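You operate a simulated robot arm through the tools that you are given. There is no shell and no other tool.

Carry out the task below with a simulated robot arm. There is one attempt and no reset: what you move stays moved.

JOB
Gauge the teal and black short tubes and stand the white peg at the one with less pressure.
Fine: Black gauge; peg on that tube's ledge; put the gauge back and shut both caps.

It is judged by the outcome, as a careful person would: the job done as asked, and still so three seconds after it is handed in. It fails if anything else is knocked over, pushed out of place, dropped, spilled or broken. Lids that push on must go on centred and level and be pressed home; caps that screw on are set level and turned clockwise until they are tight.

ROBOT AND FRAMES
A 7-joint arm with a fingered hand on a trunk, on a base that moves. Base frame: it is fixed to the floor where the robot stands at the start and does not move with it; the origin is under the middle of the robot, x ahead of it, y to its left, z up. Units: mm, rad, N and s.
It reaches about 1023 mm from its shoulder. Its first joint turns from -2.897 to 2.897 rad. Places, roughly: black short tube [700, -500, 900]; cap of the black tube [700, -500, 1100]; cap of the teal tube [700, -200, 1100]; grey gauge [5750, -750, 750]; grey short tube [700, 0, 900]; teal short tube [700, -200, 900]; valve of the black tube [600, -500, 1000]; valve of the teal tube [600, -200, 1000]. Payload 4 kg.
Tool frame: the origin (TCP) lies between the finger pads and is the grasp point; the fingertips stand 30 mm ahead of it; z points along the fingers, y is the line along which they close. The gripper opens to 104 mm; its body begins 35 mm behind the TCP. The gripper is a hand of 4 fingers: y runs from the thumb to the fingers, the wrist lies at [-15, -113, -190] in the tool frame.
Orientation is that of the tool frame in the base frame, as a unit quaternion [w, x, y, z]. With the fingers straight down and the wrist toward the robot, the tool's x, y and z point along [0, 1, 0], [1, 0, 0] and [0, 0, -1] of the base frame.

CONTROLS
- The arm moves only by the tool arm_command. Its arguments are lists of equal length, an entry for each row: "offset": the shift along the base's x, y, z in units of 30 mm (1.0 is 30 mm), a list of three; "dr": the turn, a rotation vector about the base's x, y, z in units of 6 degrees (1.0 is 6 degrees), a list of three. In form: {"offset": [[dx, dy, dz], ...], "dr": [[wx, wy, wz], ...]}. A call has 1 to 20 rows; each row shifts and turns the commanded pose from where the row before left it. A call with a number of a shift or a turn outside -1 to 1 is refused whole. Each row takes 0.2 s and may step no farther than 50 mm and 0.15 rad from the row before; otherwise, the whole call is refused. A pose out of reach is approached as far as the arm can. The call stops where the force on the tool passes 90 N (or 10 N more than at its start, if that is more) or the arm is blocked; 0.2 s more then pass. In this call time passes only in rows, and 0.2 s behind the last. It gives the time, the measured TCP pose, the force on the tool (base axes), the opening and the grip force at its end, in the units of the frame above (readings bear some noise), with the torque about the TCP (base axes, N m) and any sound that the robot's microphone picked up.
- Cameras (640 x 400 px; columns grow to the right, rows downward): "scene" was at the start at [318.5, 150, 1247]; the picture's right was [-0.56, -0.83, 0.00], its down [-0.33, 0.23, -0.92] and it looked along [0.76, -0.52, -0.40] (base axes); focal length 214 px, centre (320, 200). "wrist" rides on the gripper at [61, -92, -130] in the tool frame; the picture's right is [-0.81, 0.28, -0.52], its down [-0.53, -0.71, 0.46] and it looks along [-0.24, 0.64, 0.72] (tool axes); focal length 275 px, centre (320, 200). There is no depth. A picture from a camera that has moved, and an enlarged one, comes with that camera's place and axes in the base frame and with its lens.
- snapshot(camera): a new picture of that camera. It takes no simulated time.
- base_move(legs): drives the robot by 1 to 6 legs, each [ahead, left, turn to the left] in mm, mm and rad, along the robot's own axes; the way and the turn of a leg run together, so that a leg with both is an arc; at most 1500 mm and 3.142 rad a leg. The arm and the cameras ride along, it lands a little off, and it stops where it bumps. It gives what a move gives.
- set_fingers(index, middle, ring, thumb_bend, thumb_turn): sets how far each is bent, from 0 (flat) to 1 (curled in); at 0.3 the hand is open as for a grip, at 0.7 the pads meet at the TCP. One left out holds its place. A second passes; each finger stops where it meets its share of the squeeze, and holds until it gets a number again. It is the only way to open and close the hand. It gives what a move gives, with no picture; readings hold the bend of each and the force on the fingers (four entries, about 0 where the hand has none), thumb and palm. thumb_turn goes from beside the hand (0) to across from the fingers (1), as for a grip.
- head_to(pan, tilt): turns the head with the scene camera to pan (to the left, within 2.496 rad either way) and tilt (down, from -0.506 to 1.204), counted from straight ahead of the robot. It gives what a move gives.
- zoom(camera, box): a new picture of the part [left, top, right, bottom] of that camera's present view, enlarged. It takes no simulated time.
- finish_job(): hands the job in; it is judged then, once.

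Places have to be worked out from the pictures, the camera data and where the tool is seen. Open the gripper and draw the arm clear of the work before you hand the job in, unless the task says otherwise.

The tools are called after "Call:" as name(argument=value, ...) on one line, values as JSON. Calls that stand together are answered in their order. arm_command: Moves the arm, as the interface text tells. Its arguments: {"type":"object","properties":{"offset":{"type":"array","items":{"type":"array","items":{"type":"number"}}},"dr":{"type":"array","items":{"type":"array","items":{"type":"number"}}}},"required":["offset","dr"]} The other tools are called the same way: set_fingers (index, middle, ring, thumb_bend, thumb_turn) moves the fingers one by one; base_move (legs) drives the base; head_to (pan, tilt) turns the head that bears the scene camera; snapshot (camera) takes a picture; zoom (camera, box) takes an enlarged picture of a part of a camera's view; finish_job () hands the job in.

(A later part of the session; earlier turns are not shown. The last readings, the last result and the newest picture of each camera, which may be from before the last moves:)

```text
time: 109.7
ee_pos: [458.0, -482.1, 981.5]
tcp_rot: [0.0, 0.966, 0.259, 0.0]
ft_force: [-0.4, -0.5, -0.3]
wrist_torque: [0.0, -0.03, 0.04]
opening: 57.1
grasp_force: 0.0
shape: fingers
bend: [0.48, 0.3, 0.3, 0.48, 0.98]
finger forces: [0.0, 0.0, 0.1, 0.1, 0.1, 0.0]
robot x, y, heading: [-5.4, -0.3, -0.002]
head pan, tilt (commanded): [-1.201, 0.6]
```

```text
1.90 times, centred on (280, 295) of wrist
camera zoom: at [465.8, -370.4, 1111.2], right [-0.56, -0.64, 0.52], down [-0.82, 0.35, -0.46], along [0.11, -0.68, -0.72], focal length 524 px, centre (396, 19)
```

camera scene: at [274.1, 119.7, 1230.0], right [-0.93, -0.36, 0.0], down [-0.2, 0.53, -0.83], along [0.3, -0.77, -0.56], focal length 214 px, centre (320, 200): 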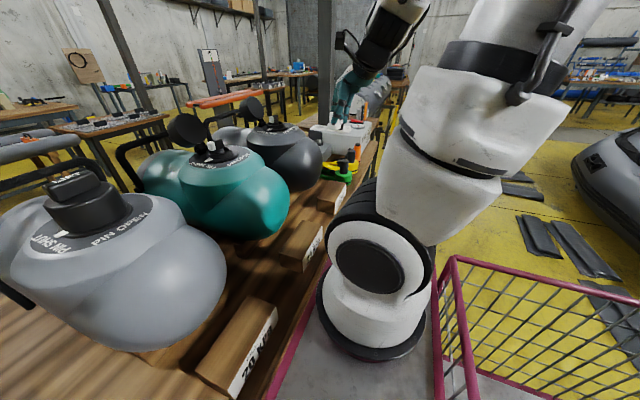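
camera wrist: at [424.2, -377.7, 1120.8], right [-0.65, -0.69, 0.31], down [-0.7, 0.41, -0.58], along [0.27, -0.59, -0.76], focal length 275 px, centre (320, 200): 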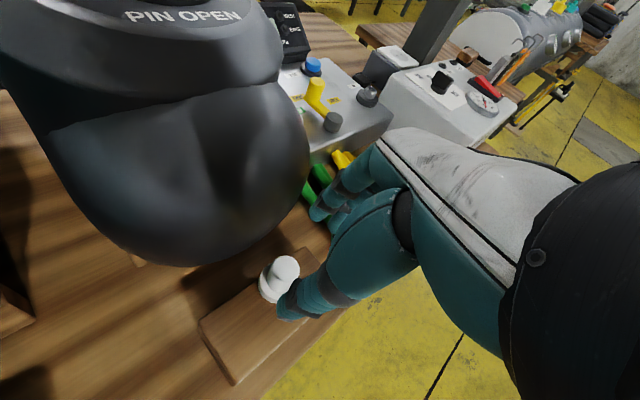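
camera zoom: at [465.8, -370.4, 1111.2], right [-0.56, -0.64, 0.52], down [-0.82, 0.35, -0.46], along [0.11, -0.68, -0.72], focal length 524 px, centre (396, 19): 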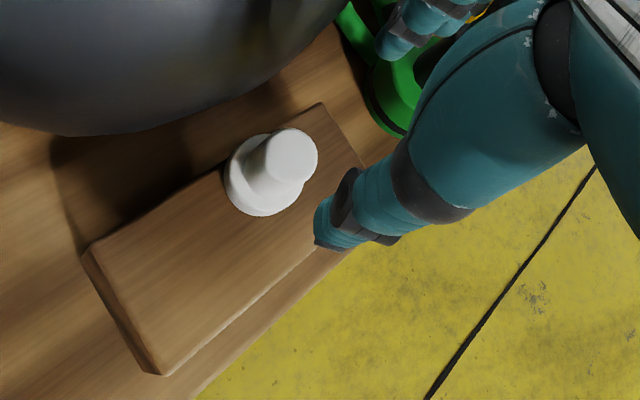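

Peg at [468,-476] lines up with thumb and index in this pose. Descending to pinch height.

Call:
arm_command(offset=[[0.04, 0.02, -1], [0, 0, -1], [0, 0, -0.9]], dr=[[0, 0, 0], [0, 0, 0], [0, 0, 0]])

Call:
zoom(camera="scene", box=[310, 160, 360, 205])

Call:
zoom(camera="wrist", box=[220, 180, 380, 300])

```text
time: 110.5
ee_pos: [460.6, -481.5, 893.7]
tcp_rot: [0.001, 0.966, 0.259, 0.0]
ft_force: [-0.8, 0.0, 0.4]
wrist_torque: [-0.01, 0.02, 0.0]
opening: 57.1
grasp_force: 0.0
shape: fingers
bend: [0.48, 0.3, 0.3, 0.48, 0.98]
finger forces: [0.0, 0.0, 0.0, 0.0, 0.0, 0.0]
robot x, y, heading: [-4.5, -1.7, -0.001]
head pan, tilt (commanded): [-1.201, 0.6]
```

```text
8.89 times, centred on (335, 182) of scene
camera zoom: at [274.1, 120.0, 1230.0], right [-0.93, -0.36, 0.0], down [-0.2, 0.53, -0.83], along [0.3, -0.77, -0.56], focal length 1906 px, centre (187, 356)
```

zoom: 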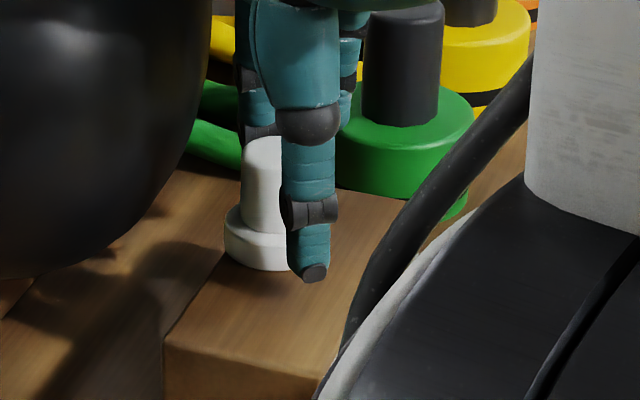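

```text
3.33 times, centred on (300, 240) of wrist
camera zoom: at [468.1, -369.4, 1024.2], right [-0.56, -0.64, 0.52], down [-0.82, 0.35, -0.46], along [0.11, -0.68, -0.72], focal length 918 px, centre (387, 67)
```

zoom: 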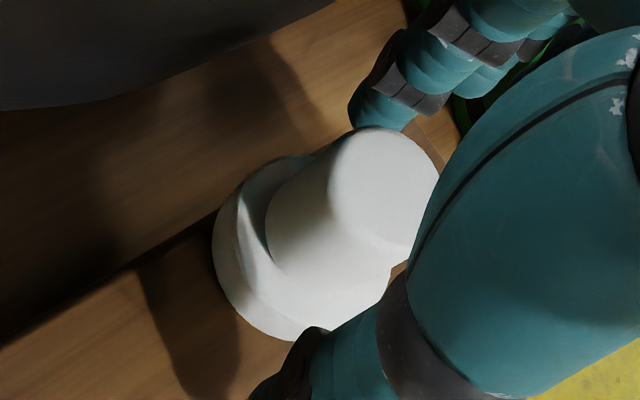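

Thumb and index straddle the peg on its axis. Closing just those two.

Call:
set_fingers(index=0.72, thumb_bend=0.72)

Call:
zoom(camera="wrist", box=[220, 180, 380, 300])

Call:
zoom(camera="scene", box=[310, 160, 360, 205])

```text
time: 111.5
ee_pos: [461.8, -481.6, 895.6]
tcp_rot: [0.0, 0.966, 0.259, 0.001]
ft_force: [0.6, 0.2, 0.2]
wrist_torque: [0.0, -0.01, 0.0]
opening: 20.6
grasp_force: 8.3
shape: fingers
bend: [0.62, 0.3, 0.3, 0.64, 0.97]
finger forces: [8.3, 0.1, 0.0, 0.0, 8.1, 0.0]
robot x, y, heading: [0.7, -5.1, -0.002]
head pan, tilt (commanded): [-1.201, 0.6]
```

```text
3.33 times, centred on (300, 240) of wrist
camera zoom: at [467.9, -369.8, 1024.5], right [-0.56, -0.64, 0.52], down [-0.82, 0.35, -0.46], along [0.11, -0.68, -0.72], focal length 918 px, centre (387, 67)
```

zoom: 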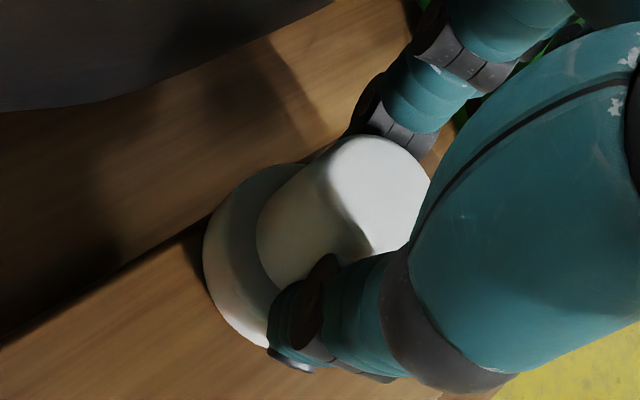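

```text
8.89 times, centred on (335, 182) of scene
camera zoom: at [274.1, 119.6, 1230.0], right [-0.93, -0.36, 0.0], down [-0.2, 0.53, -0.82], along [0.3, -0.77, -0.57], focal length 1906 px, centre (187, 356)
```

zoom: 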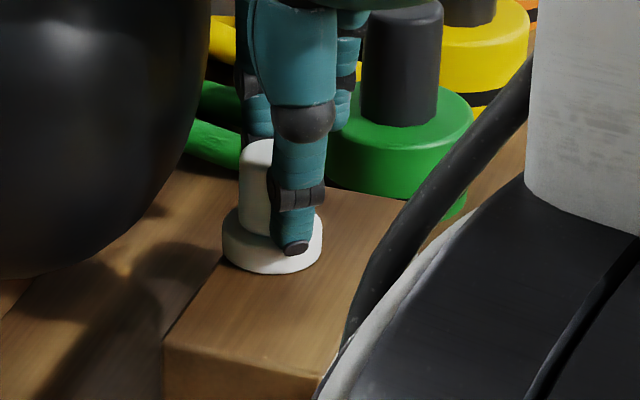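

Good two-finger pinch with the peg upright. Lift 6 mm, shift 12 mm toward the robot, and set it back down.

Call:
arm_command(offset=[[0, 0, 0.2], [-0.2, 0.05, 0], [-0.22, 0.05, 0], [0, 0, -0.1]], dr=[[0, 0, 0], [0, 0, 0], [0, 0, 0], [0, 0, 0]])

Call:
zoom(camera="scene", box=[310, 160, 360, 205])

Call:
zoom(camera="wrist", box=[180, 190, 380, 400])

```text
time: 112.5
ee_pos: [448.0, -478.1, 896.8]
tcp_rot: [0.001, 0.966, 0.259, 0.0]
ft_force: [0.5, 0.1, -0.4]
wrist_torque: [0.02, 0.03, 0.0]
opening: 20.6
grasp_force: 8.1
shape: fingers
bend: [0.62, 0.3, 0.3, 0.64, 0.97]
finger forces: [8.3, 0.1, 0.0, 0.0, 8.1, 0.0]
robot x, y, heading: [1.9, -3.9, 0.001]
head pan, tilt (commanded): [-1.201, 0.6]
```

```text
8.89 times, centred on (335, 182) of scene
camera zoom: at [274.1, 119.7, 1230.0], right [-0.93, -0.36, 0.0], down [-0.2, 0.53, -0.82], along [0.3, -0.77, -0.57], focal length 1906 px, centre (187, 356)
```

zoom: 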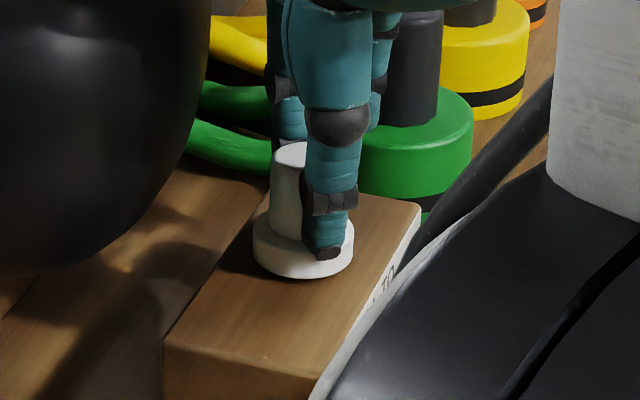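

```text
1.90 times, centred on (280, 295) of wrist
camera zoom: at [454.6, -366.3, 1027.4], right [-0.56, -0.64, 0.52], down [-0.82, 0.35, -0.46], along [0.11, -0.68, -0.72], focal length 524 px, centre (396, 19)
```

zoom: 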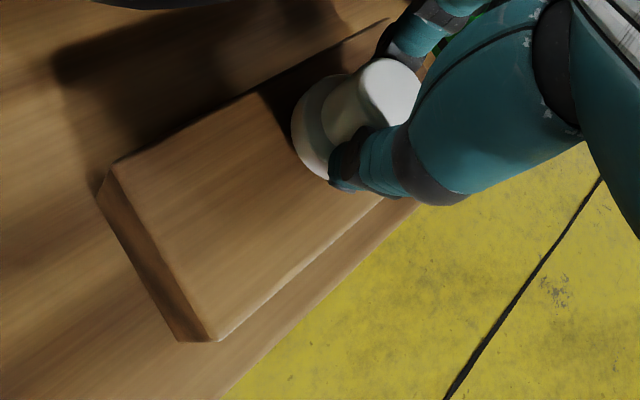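

The peg is now centred across the ledge. Lowering the last ~3 mm to contact.

Call:
arm_command(offset=[[0, 0, -0.08], [0, 0, -0.06]], dr=[[0, 0, 0], [0, 0, 0]])

```text
time: 113.1
ee_pos: [447.9, -479.0, 891.9]
tcp_rot: [0.0, 0.966, 0.259, 0.0]
ft_force: [-1.1, -0.2, 9.1]
wrist_torque: [0.0, -0.07, 0.04]
opening: 20.2
grasp_force: 13.0
shape: fingers
bend: [0.62, 0.3, 0.3, 0.64, 0.97]
finger forces: [13.7, 0.0, 0.1, 0.0, 11.4, 0.1]
robot x, y, heading: [-0.5, -2.4, 0.003]
head pan, tilt (commanded): [-1.201, 0.6]
```

Peg is on the ledge with 9 N. Releasing by opening thumb and index together.

Call:
set_fingers(index=0.45, thumb_bend=0.45)

Call:
zoom(camera="scene", box=[310, 160, 360, 205])

Call:
zoom(camera="wrist", box=[220, 180, 380, 300])

```text
time: 114.1
ee_pos: [447.6, -479.4, 893.2]
tcp_rot: [0.0, 0.966, 0.258, 0.0]
ft_force: [0.8, -0.3, -1.0]
wrist_torque: [0.01, -0.01, 0.0]
opening: 64.5
grasp_force: 0.0
shape: fingers
bend: [0.45, 0.3, 0.3, 0.45, 0.97]
finger forces: [0.0, 0.1, 0.1, 0.0, 0.0, 0.0]
robot x, y, heading: [2.3, 0.2, 0.0]
head pan, tilt (commanded): [-1.201, 0.6]
```

```text
8.89 times, centred on (335, 182) of scene
camera zoom: at [274.1, 119.7, 1230.0], right [-0.93, -0.36, 0.0], down [-0.2, 0.53, -0.82], along [0.3, -0.77, -0.57], focal length 1906 px, centre (187, 356)
```

zoom: 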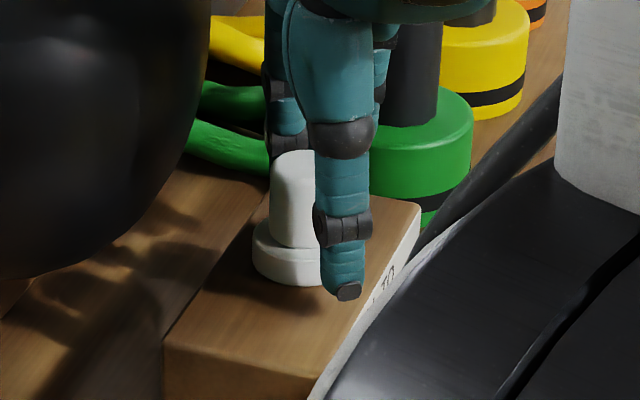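

```text
3.33 times, centred on (300, 240) of wrist
camera zoom: at [454.9, -366.4, 1023.3], right [-0.56, -0.64, 0.52], down [-0.82, 0.35, -0.46], along [0.11, -0.68, -0.72], focal length 918 px, centre (387, 67)
```

zoom: 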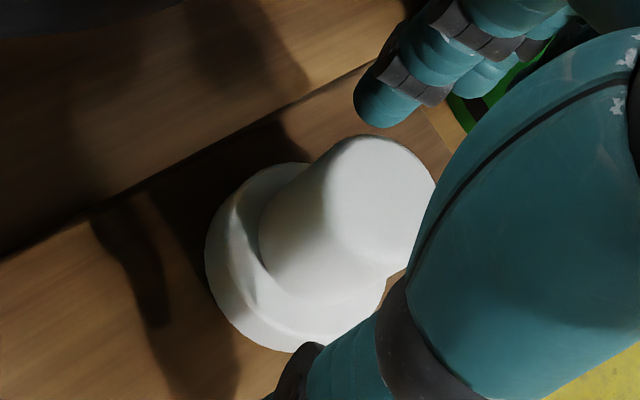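

The peg stands free and centred on the black tube's ledge. Lifting the hand straight up clear of it.

Call:
arm_command(offset=[[0, 0, 0.3], [0, 0, 0.7], [0, 0, 1], [0, 0, 1], [0, 0, 1], [0, 0, 1], [0, 0, 1], [0, 0, 1], [0, 0, 1], [0, 0, 1], [0, 0, 1], [0, 0, 1], [0, 0, 1]], dr=[[0, 0, 0], [0, 0, 0], [0, 0, 0], [0, 0, 0], [0, 0, 0], [0, 0, 0], [0, 0, 0], [0, 0, 0], [0, 0, 0], [0, 0, 0], [0, 0, 0], [0, 0, 0], [0, 0, 0]])

Call:
zoom(camera="scene", box=[290, 140, 380, 220])

Call:
snapshot(camera="wrist")

```text
time: 116.9
ee_pos: [448.3, -476.5, 1252.8]
tcp_rot: [0.0, 0.966, 0.26, 0.001]
ft_force: [-0.7, 1.1, -0.7]
wrist_torque: [0.04, 0.04, 0.0]
opening: 64.6
grasp_force: 0.0
shape: fingers
bend: [0.45, 0.3, 0.3, 0.45, 0.98]
finger forces: [0.0, 0.0, 0.0, 0.0, 0.0, 0.0]
robot x, y, heading: [0.9, 1.9, -0.002]
head pan, tilt (commanded): [-1.201, 0.6]
```

```text
5.00 times, centred on (335, 180) of scene
camera zoom: at [274.1, 119.7, 1230.0], right [-0.93, -0.36, 0.0], down [-0.2, 0.53, -0.82], along [0.3, -0.77, -0.57], focal length 1072 px, centre (245, 300)
```

zoom: 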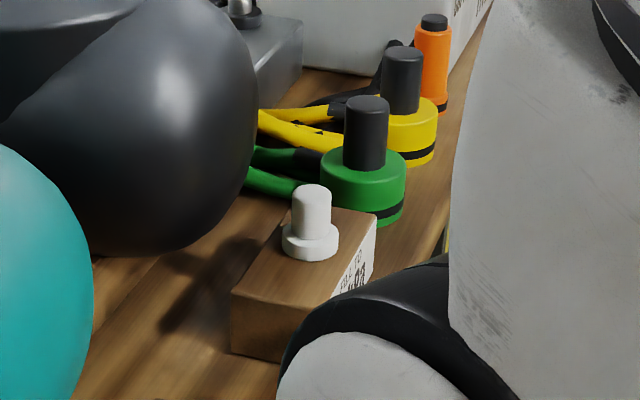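

```text
taken
camera wrist: at [455.5, -366.3, 1383.4], right [-0.56, -0.64, 0.52], down [-0.82, 0.35, -0.46], along [0.11, -0.68, -0.72], focal length 275 px, centre (320, 200)
```

wrist: 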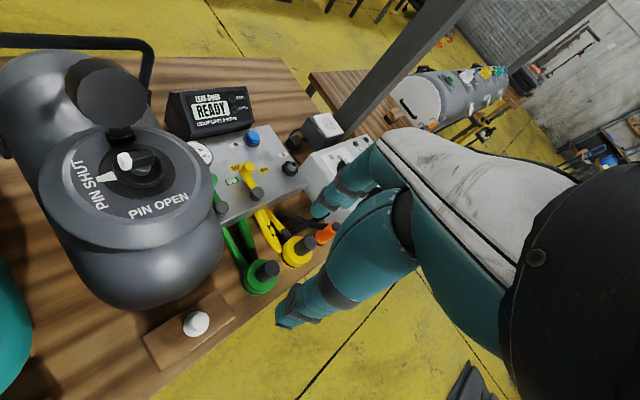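

Peg placement is good. Now the caps: each is hinged on the far side, leaning back ~118°. I'll turn the hand back to 0° yaw and go above the black cap so the fingers can hook behind it and swing it over.

Call:
set_fingers(index=0.3, middle=0.3, ring=0.3, thumb_bend=0.3)

Call:
arm_command(offset=[[0.9, 0.06, 0], [0.9, 0.06, 0], [0.9, 0.06, 0], [0.9, 0.06, 0], [0.9, 0.06, 0], [0.9, 0.06, 0], [0.9, 0.06, 0], [0.9, 0.06, 0], [0.9, 0.06, 0], [0.9, 0.06, 0]], dr=[[0, 0, 1], [0, 0, 1], [0, 0, 1], [0, 0, 1], [0, 0, 1], [0, 0, 1], [0, 0, 1], [0, 0, 1], [0, 0, 1], [0, 0, 1]])

Call:
head_to(pan=-1.05, tilt=0.3)

Call:
snapshot(camera="scene")

Call:
snapshot(camera="wrist")

```text
time: 117.9
ee_pos: [449.1, -478.7, 1253.4]
tcp_rot: [0.0, 0.966, 0.259, 0.001]
ft_force: [0.0, 0.0, -1.0]
wrist_torque: [0.03, 0.01, -0.01]
opening: 102.8
grasp_force: 0.1
shape: fingers
bend: [0.3, 0.3, 0.3, 0.3, 0.98]
finger forces: [0.1, 0.0, 0.0, 0.1, 0.1, 0.0]
robot x, y, heading: [1.5, -1.8, -0.001]
head pan, tilt (commanded): [-1.201, 0.6]
```

```text
time: 120.1
ee_pos: [719.0, -459.7, 1252.9]
tcp_rot: [0.0, 0.705, 0.709, 0.0]
ft_force: [0.3, 0.5, 0.0]
wrist_torque: [0.02, -0.05, 0.01]
opening: 102.9
grasp_force: 0.1
shape: fingers
bend: [0.3, 0.3, 0.3, 0.3, 0.98]
finger forces: [0.0, 0.0, 0.0, 0.0, 0.1, 0.0]
robot x, y, heading: [1.9, -1.8, 0.004]
head pan, tilt (commanded): [-1.201, 0.6]
```

```text
time: 120.9
ee_pos: [717.1, -459.8, 1252.2]
tcp_rot: [0.0, 0.708, 0.706, -0.001]
ft_force: [0.9, -0.1, 0.2]
wrist_torque: [-0.01, -0.01, -0.04]
opening: 102.8
grasp_force: 0.2
shape: fingers
bend: [0.3, 0.3, 0.3, 0.3, 0.98]
finger forces: [0.1, 0.0, 0.1, 0.0, 0.0, 0.0]
robot x, y, heading: [2.2, -1.2, 0.001]
head pan, tilt (commanded): [-1.051, 0.3]
```

```text
taken
camera scene: at [288.5, 121.0, 1257.4], right [-0.87, -0.5, 0.0], down [-0.15, 0.26, -0.95], along [0.47, -0.83, -0.3], focal length 214 px, centre (320, 200)
```

scene: 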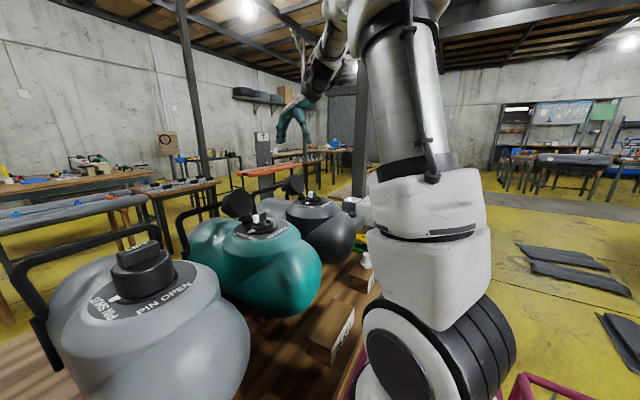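

```text
taken
camera wrist: at [626.2, -397.3, 1382.7], right [0.28, -0.81, 0.52], down [-0.71, -0.53, -0.46], along [0.64, -0.24, -0.72], focal length 275 px, centre (320, 200)
```

wrist: 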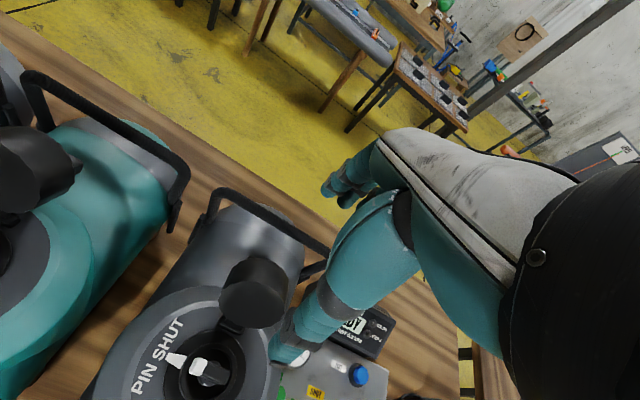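

Reached above the cap. Zooming to pin down the black cap's pose and the handle behind it.

Call:
zoom(camera="wrist", box=[160, 160, 340, 400])

Call:
zoom(camera="scene", box=[260, 90, 350, 210])

```text
1.67 times, centred on (250, 280) of wrist
camera zoom: at [626.2, -397.3, 1382.7], right [0.28, -0.81, 0.52], down [-0.71, -0.53, -0.46], along [0.64, -0.24, -0.72], focal length 459 px, centre (437, 67)
```

zoom: 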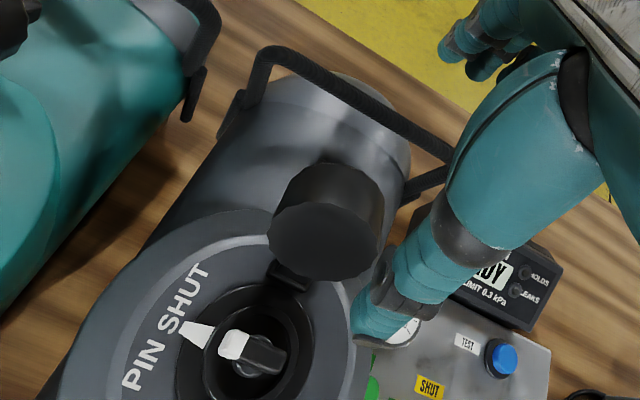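

```text
3.33 times, centred on (305, 150) of scene
camera zoom: at [288.5, 121.0, 1257.4], right [-0.87, -0.5, 0.0], down [-0.15, 0.26, -0.95], along [0.47, -0.83, -0.3], focal length 715 px, centre (370, 367)
```

zoom: 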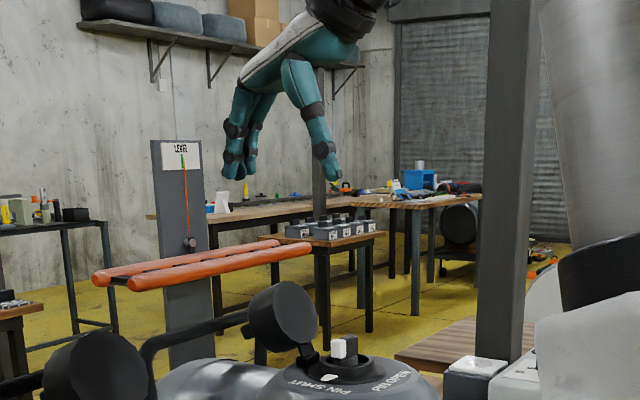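

Black cap's face centre is at ≈[714,-466,1094], leaning back. I'll shift +15 mm in x so the fingers pass behind the cap, then lower until fingertips are at z≈1092 (above the handle bar).

Call:
arm_command(offset=[[0.5, 0.1, 0], [0, 0, -1], [0, 0, -1], [0, 0, -1], [0, 0, -0.6]], dr=[[0, 0, 0], [0, 0, 0], [0, 0, 0], [0, 0, 0], [0, 0, 0]])

Call:
zoom(camera="scene", box=[270, 120, 350, 210])

Call:
snapshot(camera="wrist")

```text
time: 122.1
ee_pos: [732.5, -457.6, 1144.9]
tcp_rot: [0.0, 0.706, 0.708, -0.001]
ft_force: [-0.1, -0.7, 0.3]
wrist_torque: [0.01, -0.03, 0.02]
opening: 102.5
grasp_force: 0.0
shape: fingers
bend: [0.3, 0.3, 0.3, 0.3, 0.98]
finger forces: [0.0, 0.0, 0.0, 0.0, 0.1, 0.0]
robot x, y, heading: [-0.3, -1.5, -0.005]
head pan, tilt (commanded): [-1.051, 0.3]
```

```text
4.44 times, centred on (310, 165) of scene
camera zoom: at [288.4, 121.1, 1257.5], right [-0.87, -0.5, 0.0], down [-0.15, 0.26, -0.96], along [0.47, -0.83, -0.3], focal length 953 px, centre (364, 356)
```

zoom: 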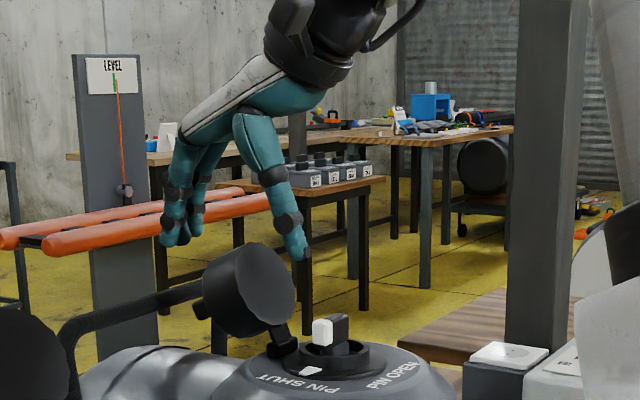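

```text
taken
camera wrist: at [640.7, -394.7, 1274.6], right [0.28, -0.81, 0.52], down [-0.71, -0.53, -0.46], along [0.64, -0.24, -0.72], focal length 275 px, centre (320, 200)
```

wrist: 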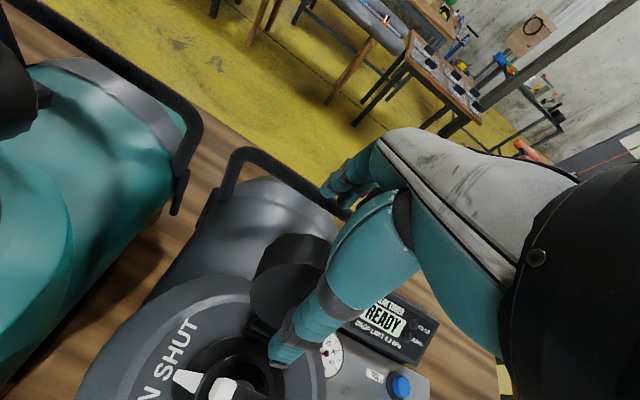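

Fingers are behind the cap and the thumb in front of it. Lowering the last ~22 mm.

Call:
arm_command(offset=[[0, 0, -0.4], [0, 0, -0.35]], dr=[[0, 0, 0], [0, 0, 0]])

Call:
zoom(camera="scene", box=[270, 130, 350, 210])

Call:
zoom(camera="wrist", box=[180, 120, 360, 300])

```text
time: 122.7
ee_pos: [733.0, -458.1, 1122.1]
tcp_rot: [0.0, 0.707, 0.708, 0.0]
ft_force: [-0.3, -0.9, -0.7]
wrist_torque: [0.01, 0.01, 0.01]
opening: 102.7
grasp_force: 0.1
shape: fingers
bend: [0.3, 0.3, 0.3, 0.3, 0.98]
finger forces: [0.0, 0.1, 0.0, 0.0, 0.0, 0.0]
robot x, y, heading: [-1.1, 0.3, -0.002]
head pan, tilt (commanded): [-1.051, 0.3]
```

```text
5.00 times, centred on (310, 170) of scene
camera zoom: at [288.5, 121.1, 1257.5], right [-0.87, -0.5, 0.0], down [-0.15, 0.26, -0.96], along [0.47, -0.83, -0.3], focal length 1072 px, centre (370, 350)
```

zoom: 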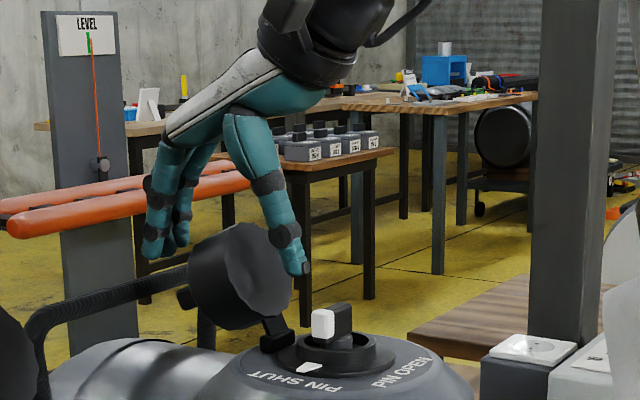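

```text
2.22 times, centred on (270, 210) of wrist
camera zoom: at [640.7, -394.3, 1252.1], right [0.28, -0.81, 0.52], down [-0.71, -0.53, -0.46], along [0.64, -0.24, -0.72], focal length 612 px, centre (431, 178)
```

zoom: 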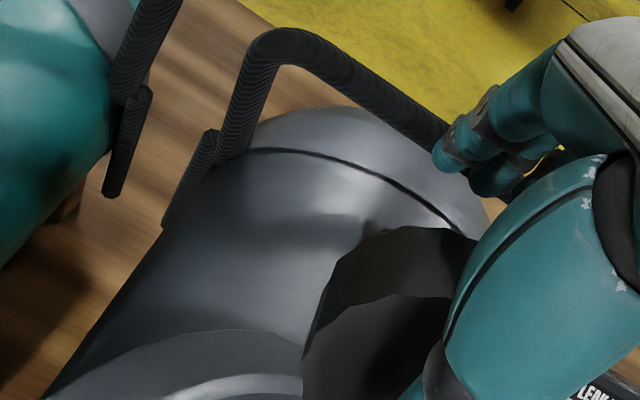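

Fingertips overlap the back of the cap. Pushing slowly toward −x to swing it up.

Call:
arm_command(offset=[[-0.4, 0, 0], [-0.4, 0, 0], [-0.4, 0, 0], [-0.4, 0, 0]], dr=[[0, 0, 0], [0, 0, 0], [0, 0, 0], [0, 0, 0]])

Call:
zoom(camera="scene", box=[270, 130, 350, 210])

```text
time: 123.7
ee_pos: [686.1, -456.1, 1123.9]
tcp_rot: [0.0, 0.706, 0.708, 0.0]
ft_force: [8.9, 1.2, 11.5]
wrist_torque: [0.04, -0.73, 0.09]
opening: 110.9
grasp_force: 6.0
shape: fingers
bend: [0.26, 0.29, 0.28, 0.3, 0.98]
finger forces: [9.1, 1.2, 2.2, 0.0, 0.0, 0.0]
robot x, y, heading: [-3.5, 3.3, 0.004]
head pan, tilt (commanded): [-1.051, 0.3]
```

```text
5.00 times, centred on (310, 170) of scene
camera zoom: at [288.7, 121.4, 1257.4], right [-0.87, -0.5, 0.0], down [-0.15, 0.26, -0.96], along [0.47, -0.83, -0.3], focal length 1072 px, centre (370, 350)
```

zoom: 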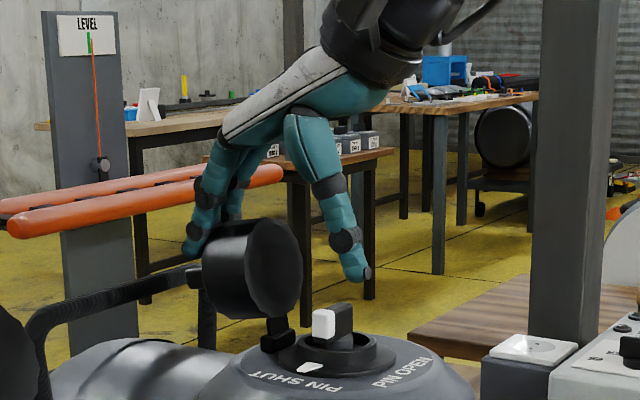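

The cap has swung up to roughly vertical-ish and is following. Continuing to push in −x.

Call:
arm_command(offset=[[-0.4, 0, -0.1], [-0.4, 0, -0.1], [-0.4, 0, 0]], dr=[[0, 0, 0], [0, 0, 0], [0, 0, 0]])

Call:
zoom(camera="scene", box=[270, 130, 350, 210])

```text
time: 124.5
ee_pos: [650.9, -455.2, 1123.1]
tcp_rot: [0.006, 0.707, 0.707, 0.002]
ft_force: [24.1, 4.5, 59.8]
wrist_torque: [-0.39, -4.48, 0.56]
opening: 129.9
grasp_force: 35.1
shape: fingers
bend: [0.14, 0.3, 0.2, 0.3, 0.98]
finger forces: [29.1, 23.5, 17.0, 0.0, 0.0, 0.0]
robot x, y, heading: [-1.1, 2.3, -0.001]
head pan, tilt (commanded): [-1.051, 0.3]
```

```text
5.00 times, centred on (310, 170) of scene
camera zoom: at [288.0, 122.5, 1257.5], right [-0.87, -0.5, 0.0], down [-0.15, 0.26, -0.96], along [0.48, -0.83, -0.29], focal length 1072 px, centre (370, 350)
```

zoom: 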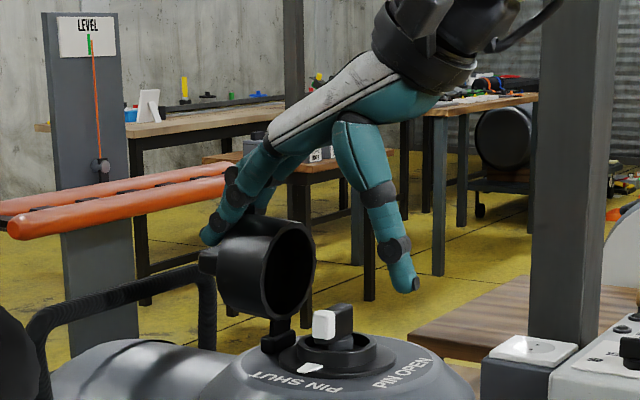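

The fingers are bending back and riding over the cap's edge rather than pushing it. I'll back off upward, then use a closed pinch (stiff) from behind the cap instead.

Call:
arm_command(offset=[[0.3, 0, 0.3], [0.2, 0, 0.6], [0, 0, 1], [0, 0, 1]], dr=[[0, 0, 0], [0, 0, 0], [0, 0, 0], [0, 0, 0]])

Call:
zoom(camera="scene", box=[270, 120, 350, 210])

```text
time: 125.5
ee_pos: [661.3, -456.9, 1202.2]
tcp_rot: [-0.001, 0.707, 0.707, -0.001]
ft_force: [-0.6, -0.3, -0.4]
wrist_torque: [-0.03, 0.0, -0.02]
opening: 103.8
grasp_force: 0.2
shape: fingers
bend: [0.3, 0.3, 0.3, 0.3, 0.98]
finger forces: [0.0, 0.0, 0.1, 0.0, 0.0, 0.0]
robot x, y, heading: [3.6, -0.6, 0.005]
head pan, tilt (commanded): [-1.051, 0.3]
```

```text
4.44 times, centred on (310, 165) of scene
camera zoom: at [288.4, 120.9, 1257.4], right [-0.87, -0.5, 0.0], down [-0.15, 0.26, -0.96], along [0.47, -0.83, -0.3], focal length 953 px, centre (364, 356)
```

zoom: 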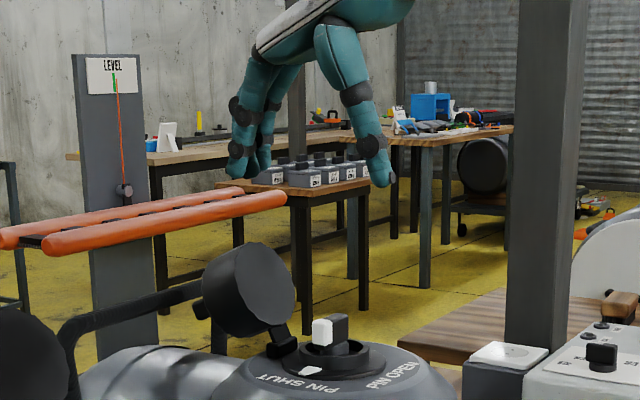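

The cap springs/falls back to its rest angle. I'll close the hand into a stiff pinch and position it behind the cap.

Call:
set_fingers(index=0.72, middle=0.72, ring=0.72, thumb_bend=0.72)

Call:
arm_command(offset=[[0.95, -0.1, 0], [0.95, -0.1, 0], [0.95, -0.1, 0], [0.95, -0.1, 0], [0.85, -0.1, 0], [0, 0, -1], [0, 0, -1]], dr=[[0, 0, 0], [0, 0, 0], [0, 0, 0], [0, 0, 0], [0, 0, 0], [0, 0, 0], [0, 0, 0]])

Call:
zoom(camera="scene", box=[260, 120, 350, 210])

Call:
snapshot(camera="wrist")

```text
time: 126.5
ee_pos: [662.6, -456.9, 1203.3]
tcp_rot: [0.0, 0.707, 0.707, 0.001]
ft_force: [-0.1, 0.0, 0.5]
wrist_torque: [-0.01, 0.01, -0.02]
opening: 0.0
grasp_force: 0.0
shape: fingers
bend: [0.72, 0.72, 0.72, 0.71, 0.98]
finger forces: [0.0, 0.0, 0.0, 0.0, 0.0, 0.1]
robot x, y, heading: [0.2, 1.8, -0.0]
head pan, tilt (commanded): [-1.051, 0.3]
```

```text
time: 128.1
ee_pos: [803.7, -471.9, 1143.6]
tcp_rot: [0.0, 0.707, 0.707, 0.0]
ft_force: [0.0, -0.5, 0.4]
wrist_torque: [0.02, 0.03, 0.0]
opening: 0.0
grasp_force: 0.0
shape: fingers
bend: [0.72, 0.72, 0.72, 0.71, 0.97]
finger forces: [0.0, 0.1, 0.1, 0.0, 0.0, 0.0]
robot x, y, heading: [-1.2, -0.1, 0.001]
head pan, tilt (commanded): [-1.051, 0.3]
```

```text
4.44 times, centred on (305, 165) of scene
camera zoom: at [288.4, 121.1, 1257.5], right [-0.87, -0.5, 0.0], down [-0.15, 0.26, -0.96], along [0.47, -0.83, -0.3], focal length 953 px, centre (387, 356)
```

zoom: 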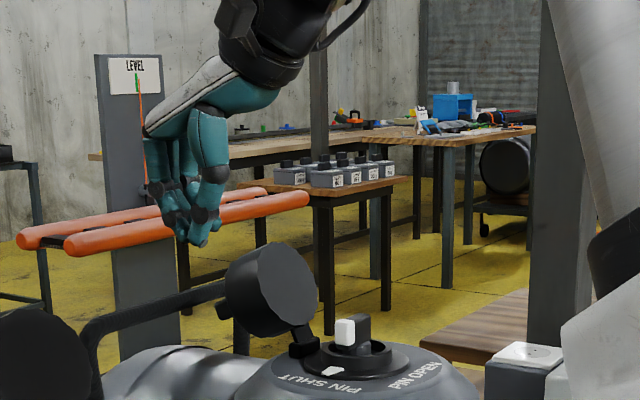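

```text
taken
camera wrist: at [712.0, -408.6, 1274.1], right [0.28, -0.81, 0.52], down [-0.71, -0.53, -0.46], along [0.64, -0.24, -0.72], focal length 275 px, centre (320, 200)
```

wrist: 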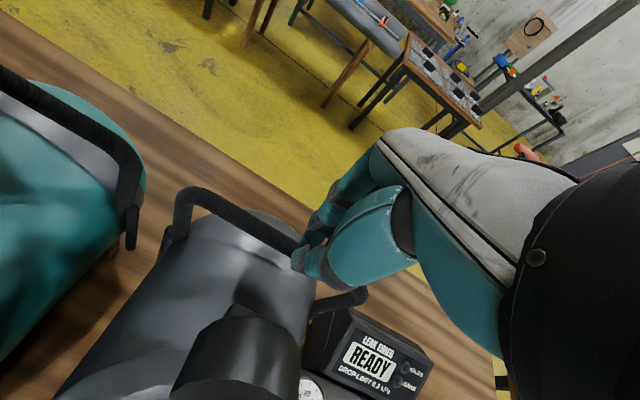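

The pinch is behind the cap. Moving ~11 mm closer and lowering 30 mm (tips stay ~10 mm above the handle bar).

Call:
arm_command(offset=[[-0.38, 0, 0], [0, 0, -0.5], [0, 0, -0.5]], dr=[[0, 0, 0], [0, 0, 0], [0, 0, 0]])

Call:
zoom(camera="scene", box=[260, 120, 350, 210])

Call:
zoom(camera="wrist", box=[180, 180, 380, 400])

```text
time: 128.9
ee_pos: [792.5, -472.1, 1113.3]
tcp_rot: [0.0, 0.707, 0.707, 0.0]
ft_force: [-0.4, 0.2, -0.8]
wrist_torque: [0.02, 0.01, 0.03]
opening: 0.1
grasp_force: 0.2
shape: fingers
bend: [0.72, 0.72, 0.72, 0.71, 0.97]
finger forces: [0.0, 0.0, 0.0, 0.0, 0.1, 0.0]
robot x, y, heading: [-4.2, -1.2, 0.006]
head pan, tilt (commanded): [-1.051, 0.3]
```

```text
4.44 times, centred on (305, 165) of scene
camera zoom: at [288.5, 121.1, 1257.5], right [-0.87, -0.5, 0.0], down [-0.15, 0.26, -0.96], along [0.47, -0.83, -0.3], focal length 953 px, centre (387, 356)
```

zoom: 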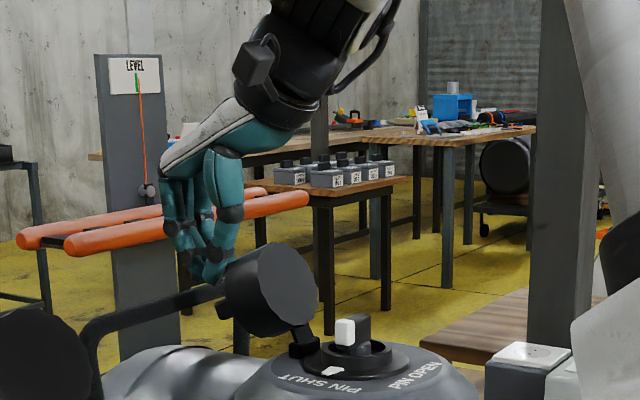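

```text
1.82 times, centred on (280, 290) of wrist
camera zoom: at [699.9, -409.6, 1243.8], right [0.28, -0.81, 0.52], down [-0.71, -0.53, -0.46], along [0.64, -0.24, -0.72], focal length 500 px, centre (393, 36)
```

zoom: 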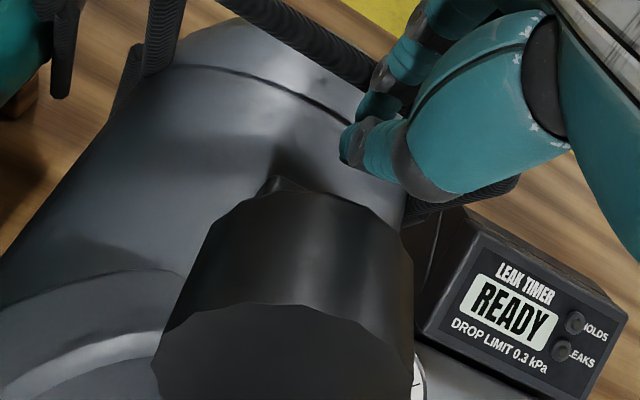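

Thumb tip is at ≈[783,-463], centred behind the cap. Pushing −x in small rows.

Call:
arm_command(offset=[[-0.5, 0, 0], [-0.4, 0, 0], [-0.4, 0, 0]], dr=[[0, 0, 0], [0, 0, 0], [0, 0, 0]])

Call:
zoom(camera="scene", box=[260, 120, 350, 210])

```text
time: 129.7
ee_pos: [755.4, -472.0, 1116.0]
tcp_rot: [0.003, 0.706, 0.708, 0.001]
ft_force: [27.2, -1.9, 31.9]
wrist_torque: [0.19, 0.01, -0.17]
opening: 0.0
grasp_force: 21.4
shape: fingers
bend: [0.71, 0.72, 0.72, 0.81, 1.0]
finger forces: [0.0, 0.0, 0.0, 0.0, 42.0, 0.1]
robot x, y, heading: [-2.1, 1.9, 0.0]
head pan, tilt (commanded): [-1.051, 0.3]
```

```text
4.44 times, centred on (305, 165) of scene
camera zoom: at [289.1, 121.7, 1257.4], right [-0.87, -0.5, 0.0], down [-0.15, 0.26, -0.96], along [0.47, -0.83, -0.3], focal length 953 px, centre (387, 356)
```

zoom: 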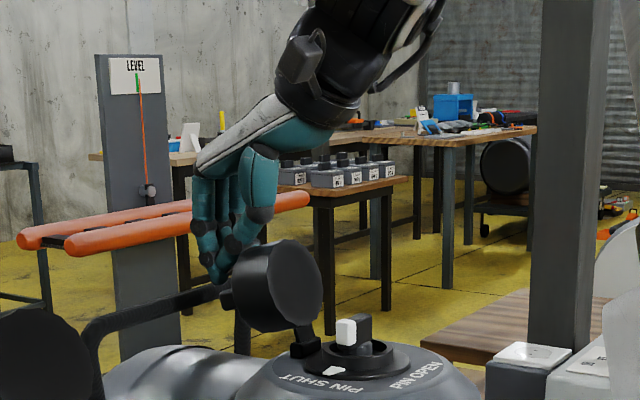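

The thumb's sloped back pushes down toward the hinge and jams. I'll back off and pitch the hand ~40° about y so that the thumb's leading surface is vertical, then push again.

Call:
arm_command(offset=[[0.5, 0, 0], [0.6, 0, 0], [0.6, 0, 0.6], [0, 0, 0.6]], dr=[[0, 0, 0], [0, 0, 0], [0, 0, 0], [0, 0, 0]])

Call:
arm_command(offset=[[0, 0, 0], [0, 0, 0], [0, 0, 0], [0, 0, 0], [0, 0, 0], [0, 0, 0], [0, 0, 0]], dr=[[0, 1, 0], [0, 1, 0], [0, 1, 0], [0, 1, 0], [0, 1, 0], [0, 1, 0], [0, 1, 0]])

Call:
zoom(camera="scene", box=[240, 90, 350, 210])

Call:
snapshot(camera="wrist")

```text
time: 130.7
ee_pos: [804.0, -472.6, 1149.9]
tcp_rot: [-0.001, 0.707, 0.707, 0.0]
ft_force: [-0.4, 0.5, 0.0]
wrist_torque: [0.05, -0.01, 0.02]
opening: 0.2
grasp_force: 0.0
shape: fingers
bend: [0.71, 0.72, 0.72, 0.72, 0.98]
finger forces: [0.1, 0.0, 0.0, 0.0, 0.0, 0.0]
robot x, y, heading: [-1.0, -0.4, -0.002]
head pan, tilt (commanded): [-1.051, 0.3]
```

```text
time: 132.3
ee_pos: [803.3, -472.0, 1150.3]
tcp_rot: [-0.254, 0.66, 0.66, -0.254]
ft_force: [0.1, -0.3, 0.2]
wrist_torque: [-0.01, -0.04, -0.01]
opening: 0.0
grasp_force: 0.2
shape: fingers
bend: [0.71, 0.72, 0.72, 0.72, 0.98]
finger forces: [0.1, 0.0, 0.0, 0.0, 0.1, 0.0]
robot x, y, heading: [1.2, -1.2, 0.004]
head pan, tilt (commanded): [-1.051, 0.3]
```

```text
3.33 times, centred on (295, 150) of scene
camera zoom: at [288.3, 121.1, 1257.5], right [-0.87, -0.5, 0.0], down [-0.15, 0.26, -0.96], along [0.47, -0.83, -0.3], focal length 715 px, centre (403, 367)
```

zoom: 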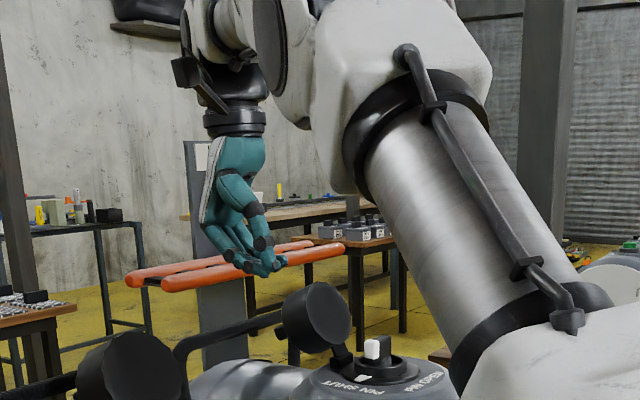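

```text
taken
camera wrist: at [822.8, -409.1, 1307.5], right [0.55, -0.81, 0.2], down [-0.83, -0.53, 0.14], along [-0.01, -0.24, -0.97], focal length 275 px, centre (320, 200)
```

wrist: 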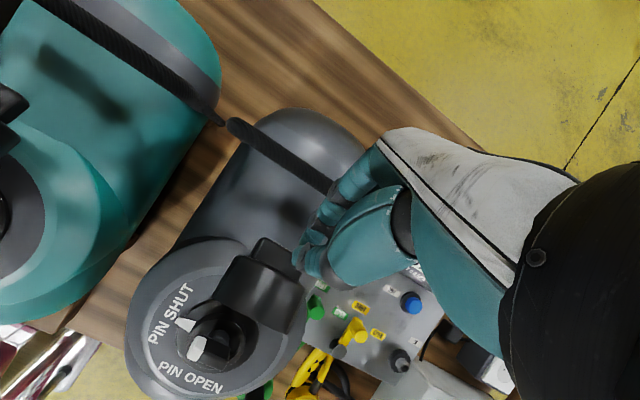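

Now the hand points with its tips leading toward the cap. I'll back 8 mm more, then lower 34 mm so the tips are at the cap-edge height.

Call:
arm_command(offset=[[0.27, 0, 0], [0, 0, -0.57], [0, 0, -0.57]], dr=[[0, 0, 0], [0, 0, 0], [0, 0, 0]])

Call:
zoom(camera="scene", box=[260, 130, 340, 210])

Call:
zoom(camera="wrist", box=[160, 140, 400, 380])

```text
time: 133.1
ee_pos: [809.9, -472.0, 1115.9]
tcp_rot: [-0.254, 0.66, 0.66, -0.254]
ft_force: [0.7, -0.2, 0.1]
wrist_torque: [-0.01, 0.01, 0.0]
opening: 0.0
grasp_force: 0.2
shape: fingers
bend: [0.71, 0.72, 0.72, 0.72, 0.98]
finger forces: [0.0, 0.0, 0.0, 0.0, 0.1, 0.0]
robot x, y, heading: [-2.8, -1.1, -0.0]
head pan, tilt (commanded): [-1.051, 0.3]
```

```text
5.00 times, centred on (300, 170) of scene
camera zoom: at [288.5, 121.1, 1257.5], right [-0.87, -0.5, 0.0], down [-0.15, 0.26, -0.96], along [0.47, -0.83, -0.3], focal length 1072 px, centre (420, 350)
```

zoom: 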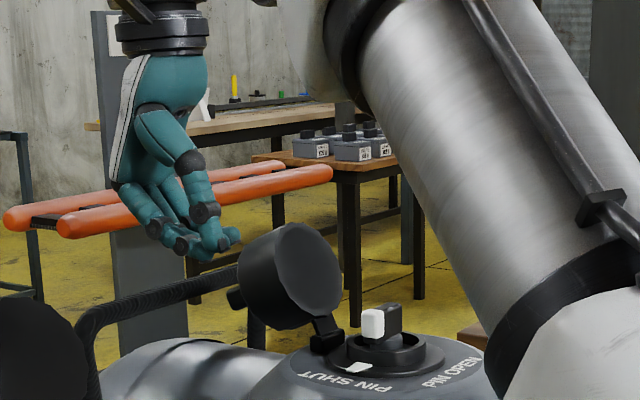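

```text
1.67 times, centred on (280, 260) of wrist
camera zoom: at [830.9, -409.1, 1273.5], right [0.55, -0.81, 0.2], down [-0.83, -0.53, 0.14], along [-0.01, -0.24, -0.97], focal length 459 px, centre (387, 100)
```

zoom: 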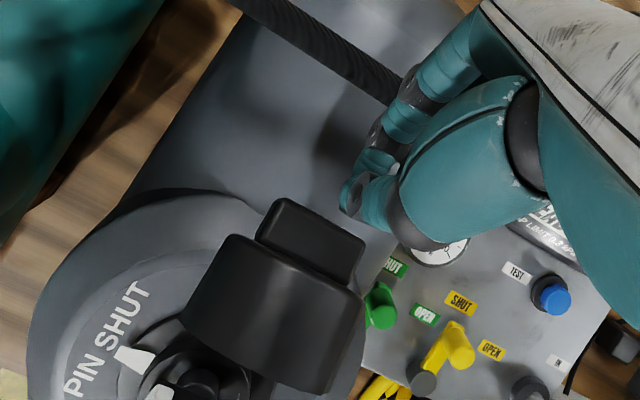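

The thumb tip points right at the cap's upper back. Lowering 8 mm more and pushing −x ~45 mm.

Call:
arm_command(offset=[[0, 0, -0.27], [-0.5, 0, 0], [-0.5, 0, 0], [-0.5, 0, 0]], dr=[[0, 0, 0], [0, 0, 0], [0, 0, 0], [0, 0, 0]])

Call:
zoom(camera="scene", box=[260, 130, 340, 210])

Call:
zoom(camera="wrist", box=[160, 140, 400, 380])

```text
time: 134.1
ee_pos: [772.9, -470.1, 1109.7]
tcp_rot: [-0.248, 0.66, 0.663, -0.251]
ft_force: [40.8, -7.3, 30.8]
wrist_torque: [-0.13, -0.12, -0.02]
opening: 0.0
grasp_force: 20.7
shape: fingers
bend: [0.73, 0.72, 0.72, 0.72, 0.98]
finger forces: [0.0, 1.9, 0.0, 0.1, 39.8, 0.0]
robot x, y, heading: [-2.3, -2.2, -0.003]
head pan, tilt (commanded): [-1.051, 0.3]
```

```text
5.00 times, centred on (300, 170) of scene
camera zoom: at [289.9, 121.5, 1257.2], right [-0.87, -0.5, 0.0], down [-0.15, 0.26, -0.96], along [0.48, -0.83, -0.3], focal length 1072 px, centre (420, 350)
```

zoom: 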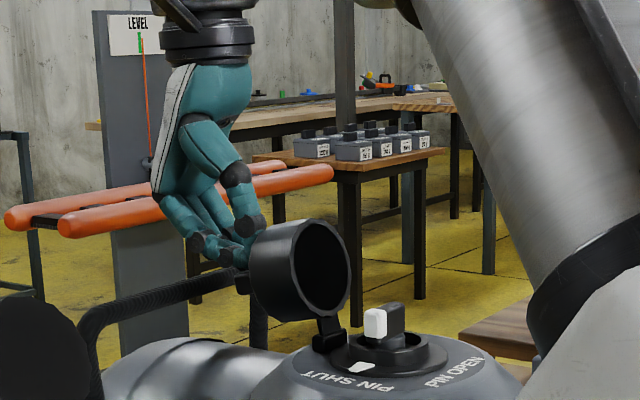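

```text
1.67 times, centred on (280, 260) of wrist
camera zoom: at [789.0, -406.3, 1267.7], right [0.55, -0.81, 0.21], down [-0.83, -0.54, 0.13], along [0.01, -0.25, -0.97], focal length 459 px, centre (387, 100)
```

zoom: 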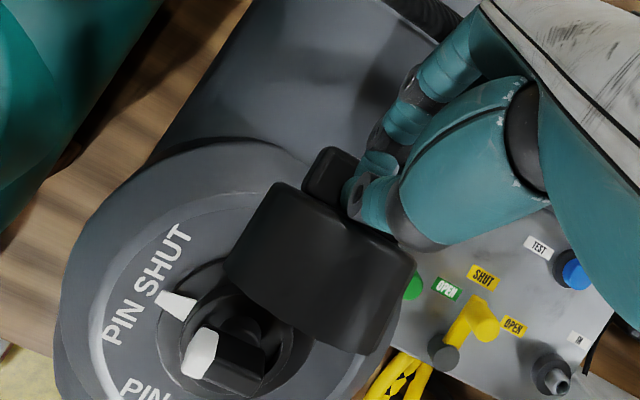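

The cap follows (now ~100°) but the contact point needs to rise along its arc. I'll continue −x while raising the hand to follow the arc.

Call:
arm_command(offset=[[-0.2, 0, 0.25], [-0.4, 0, 0.3], [-0.4, 0, 0.22]], dr=[[0, 0, 0], [0, 0, 0], [0, 0, 0]])

Call:
zoom(camera="scene", box=[260, 130, 340, 210])

```text
time: 134.9
ee_pos: [735.0, -469.8, 1134.0]
tcp_rot: [-0.252, 0.66, 0.66, -0.254]
ft_force: [21.5, 10.0, 56.4]
wrist_torque: [0.22, 0.38, -0.27]
opening: 0.1
grasp_force: 48.8
shape: fingers
bend: [0.73, 0.74, 0.73, 0.7, 0.97]
finger forces: [51.3, 10.4, 6.5, 0.0, 29.9, 0.0]
robot x, y, heading: [1.1, 3.0, 0.001]
head pan, tilt (commanded): [-1.051, 0.3]
```

```text
5.00 times, centred on (300, 170) of scene
camera zoom: at [287.5, 122.8, 1257.5], right [-0.87, -0.5, 0.0], down [-0.15, 0.26, -0.96], along [0.47, -0.83, -0.29], focal length 1072 px, centre (420, 350)
```

zoom: 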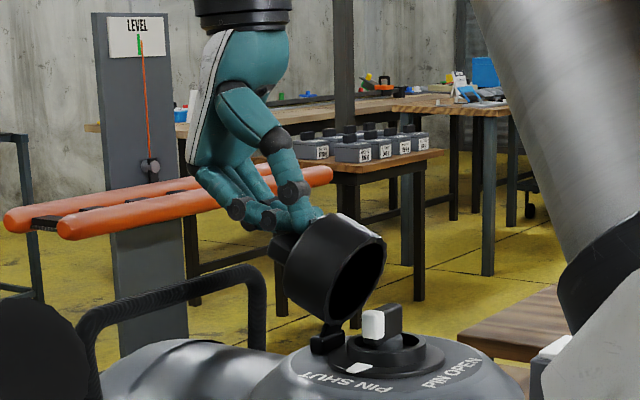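

The cap is past vertical now (≈60°). Continue pushing −x to bring it over.

Call:
arm_command(offset=[[-0.4, 0, 0.1], [-0.4, 0, 0], [-0.4, 0, 0]], dr=[[0, 0, 0], [0, 0, 0], [0, 0, 0]])

Call:
zoom(camera="scene", box=[260, 130, 340, 210])

```text
time: 135.7
ee_pos: [697.7, -473.8, 1134.2]
tcp_rot: [-0.254, 0.66, 0.659, -0.254]
ft_force: [-2.5, 0.5, 29.5]
wrist_torque: [-0.06, 0.28, 0.04]
opening: 0.0
grasp_force: 18.3
shape: fingers
bend: [0.73, 0.75, 0.72, 0.65, 0.97]
finger forces: [25.6, 10.9, 0.1, 0.1, 0.1, 0.1]
robot x, y, heading: [-2.1, -0.9, 0.004]
head pan, tilt (commanded): [-1.051, 0.3]
```

```text
5.00 times, centred on (300, 170) of scene
camera zoom: at [287.5, 121.5, 1257.6], right [-0.87, -0.5, 0.0], down [-0.15, 0.26, -0.96], along [0.47, -0.83, -0.3], focal length 1072 px, centre (420, 350)
```

zoom: 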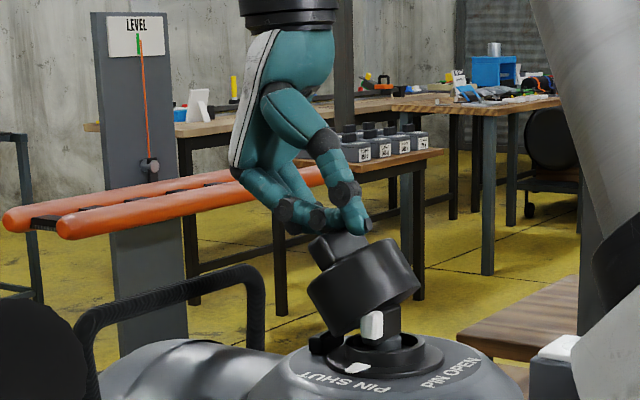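

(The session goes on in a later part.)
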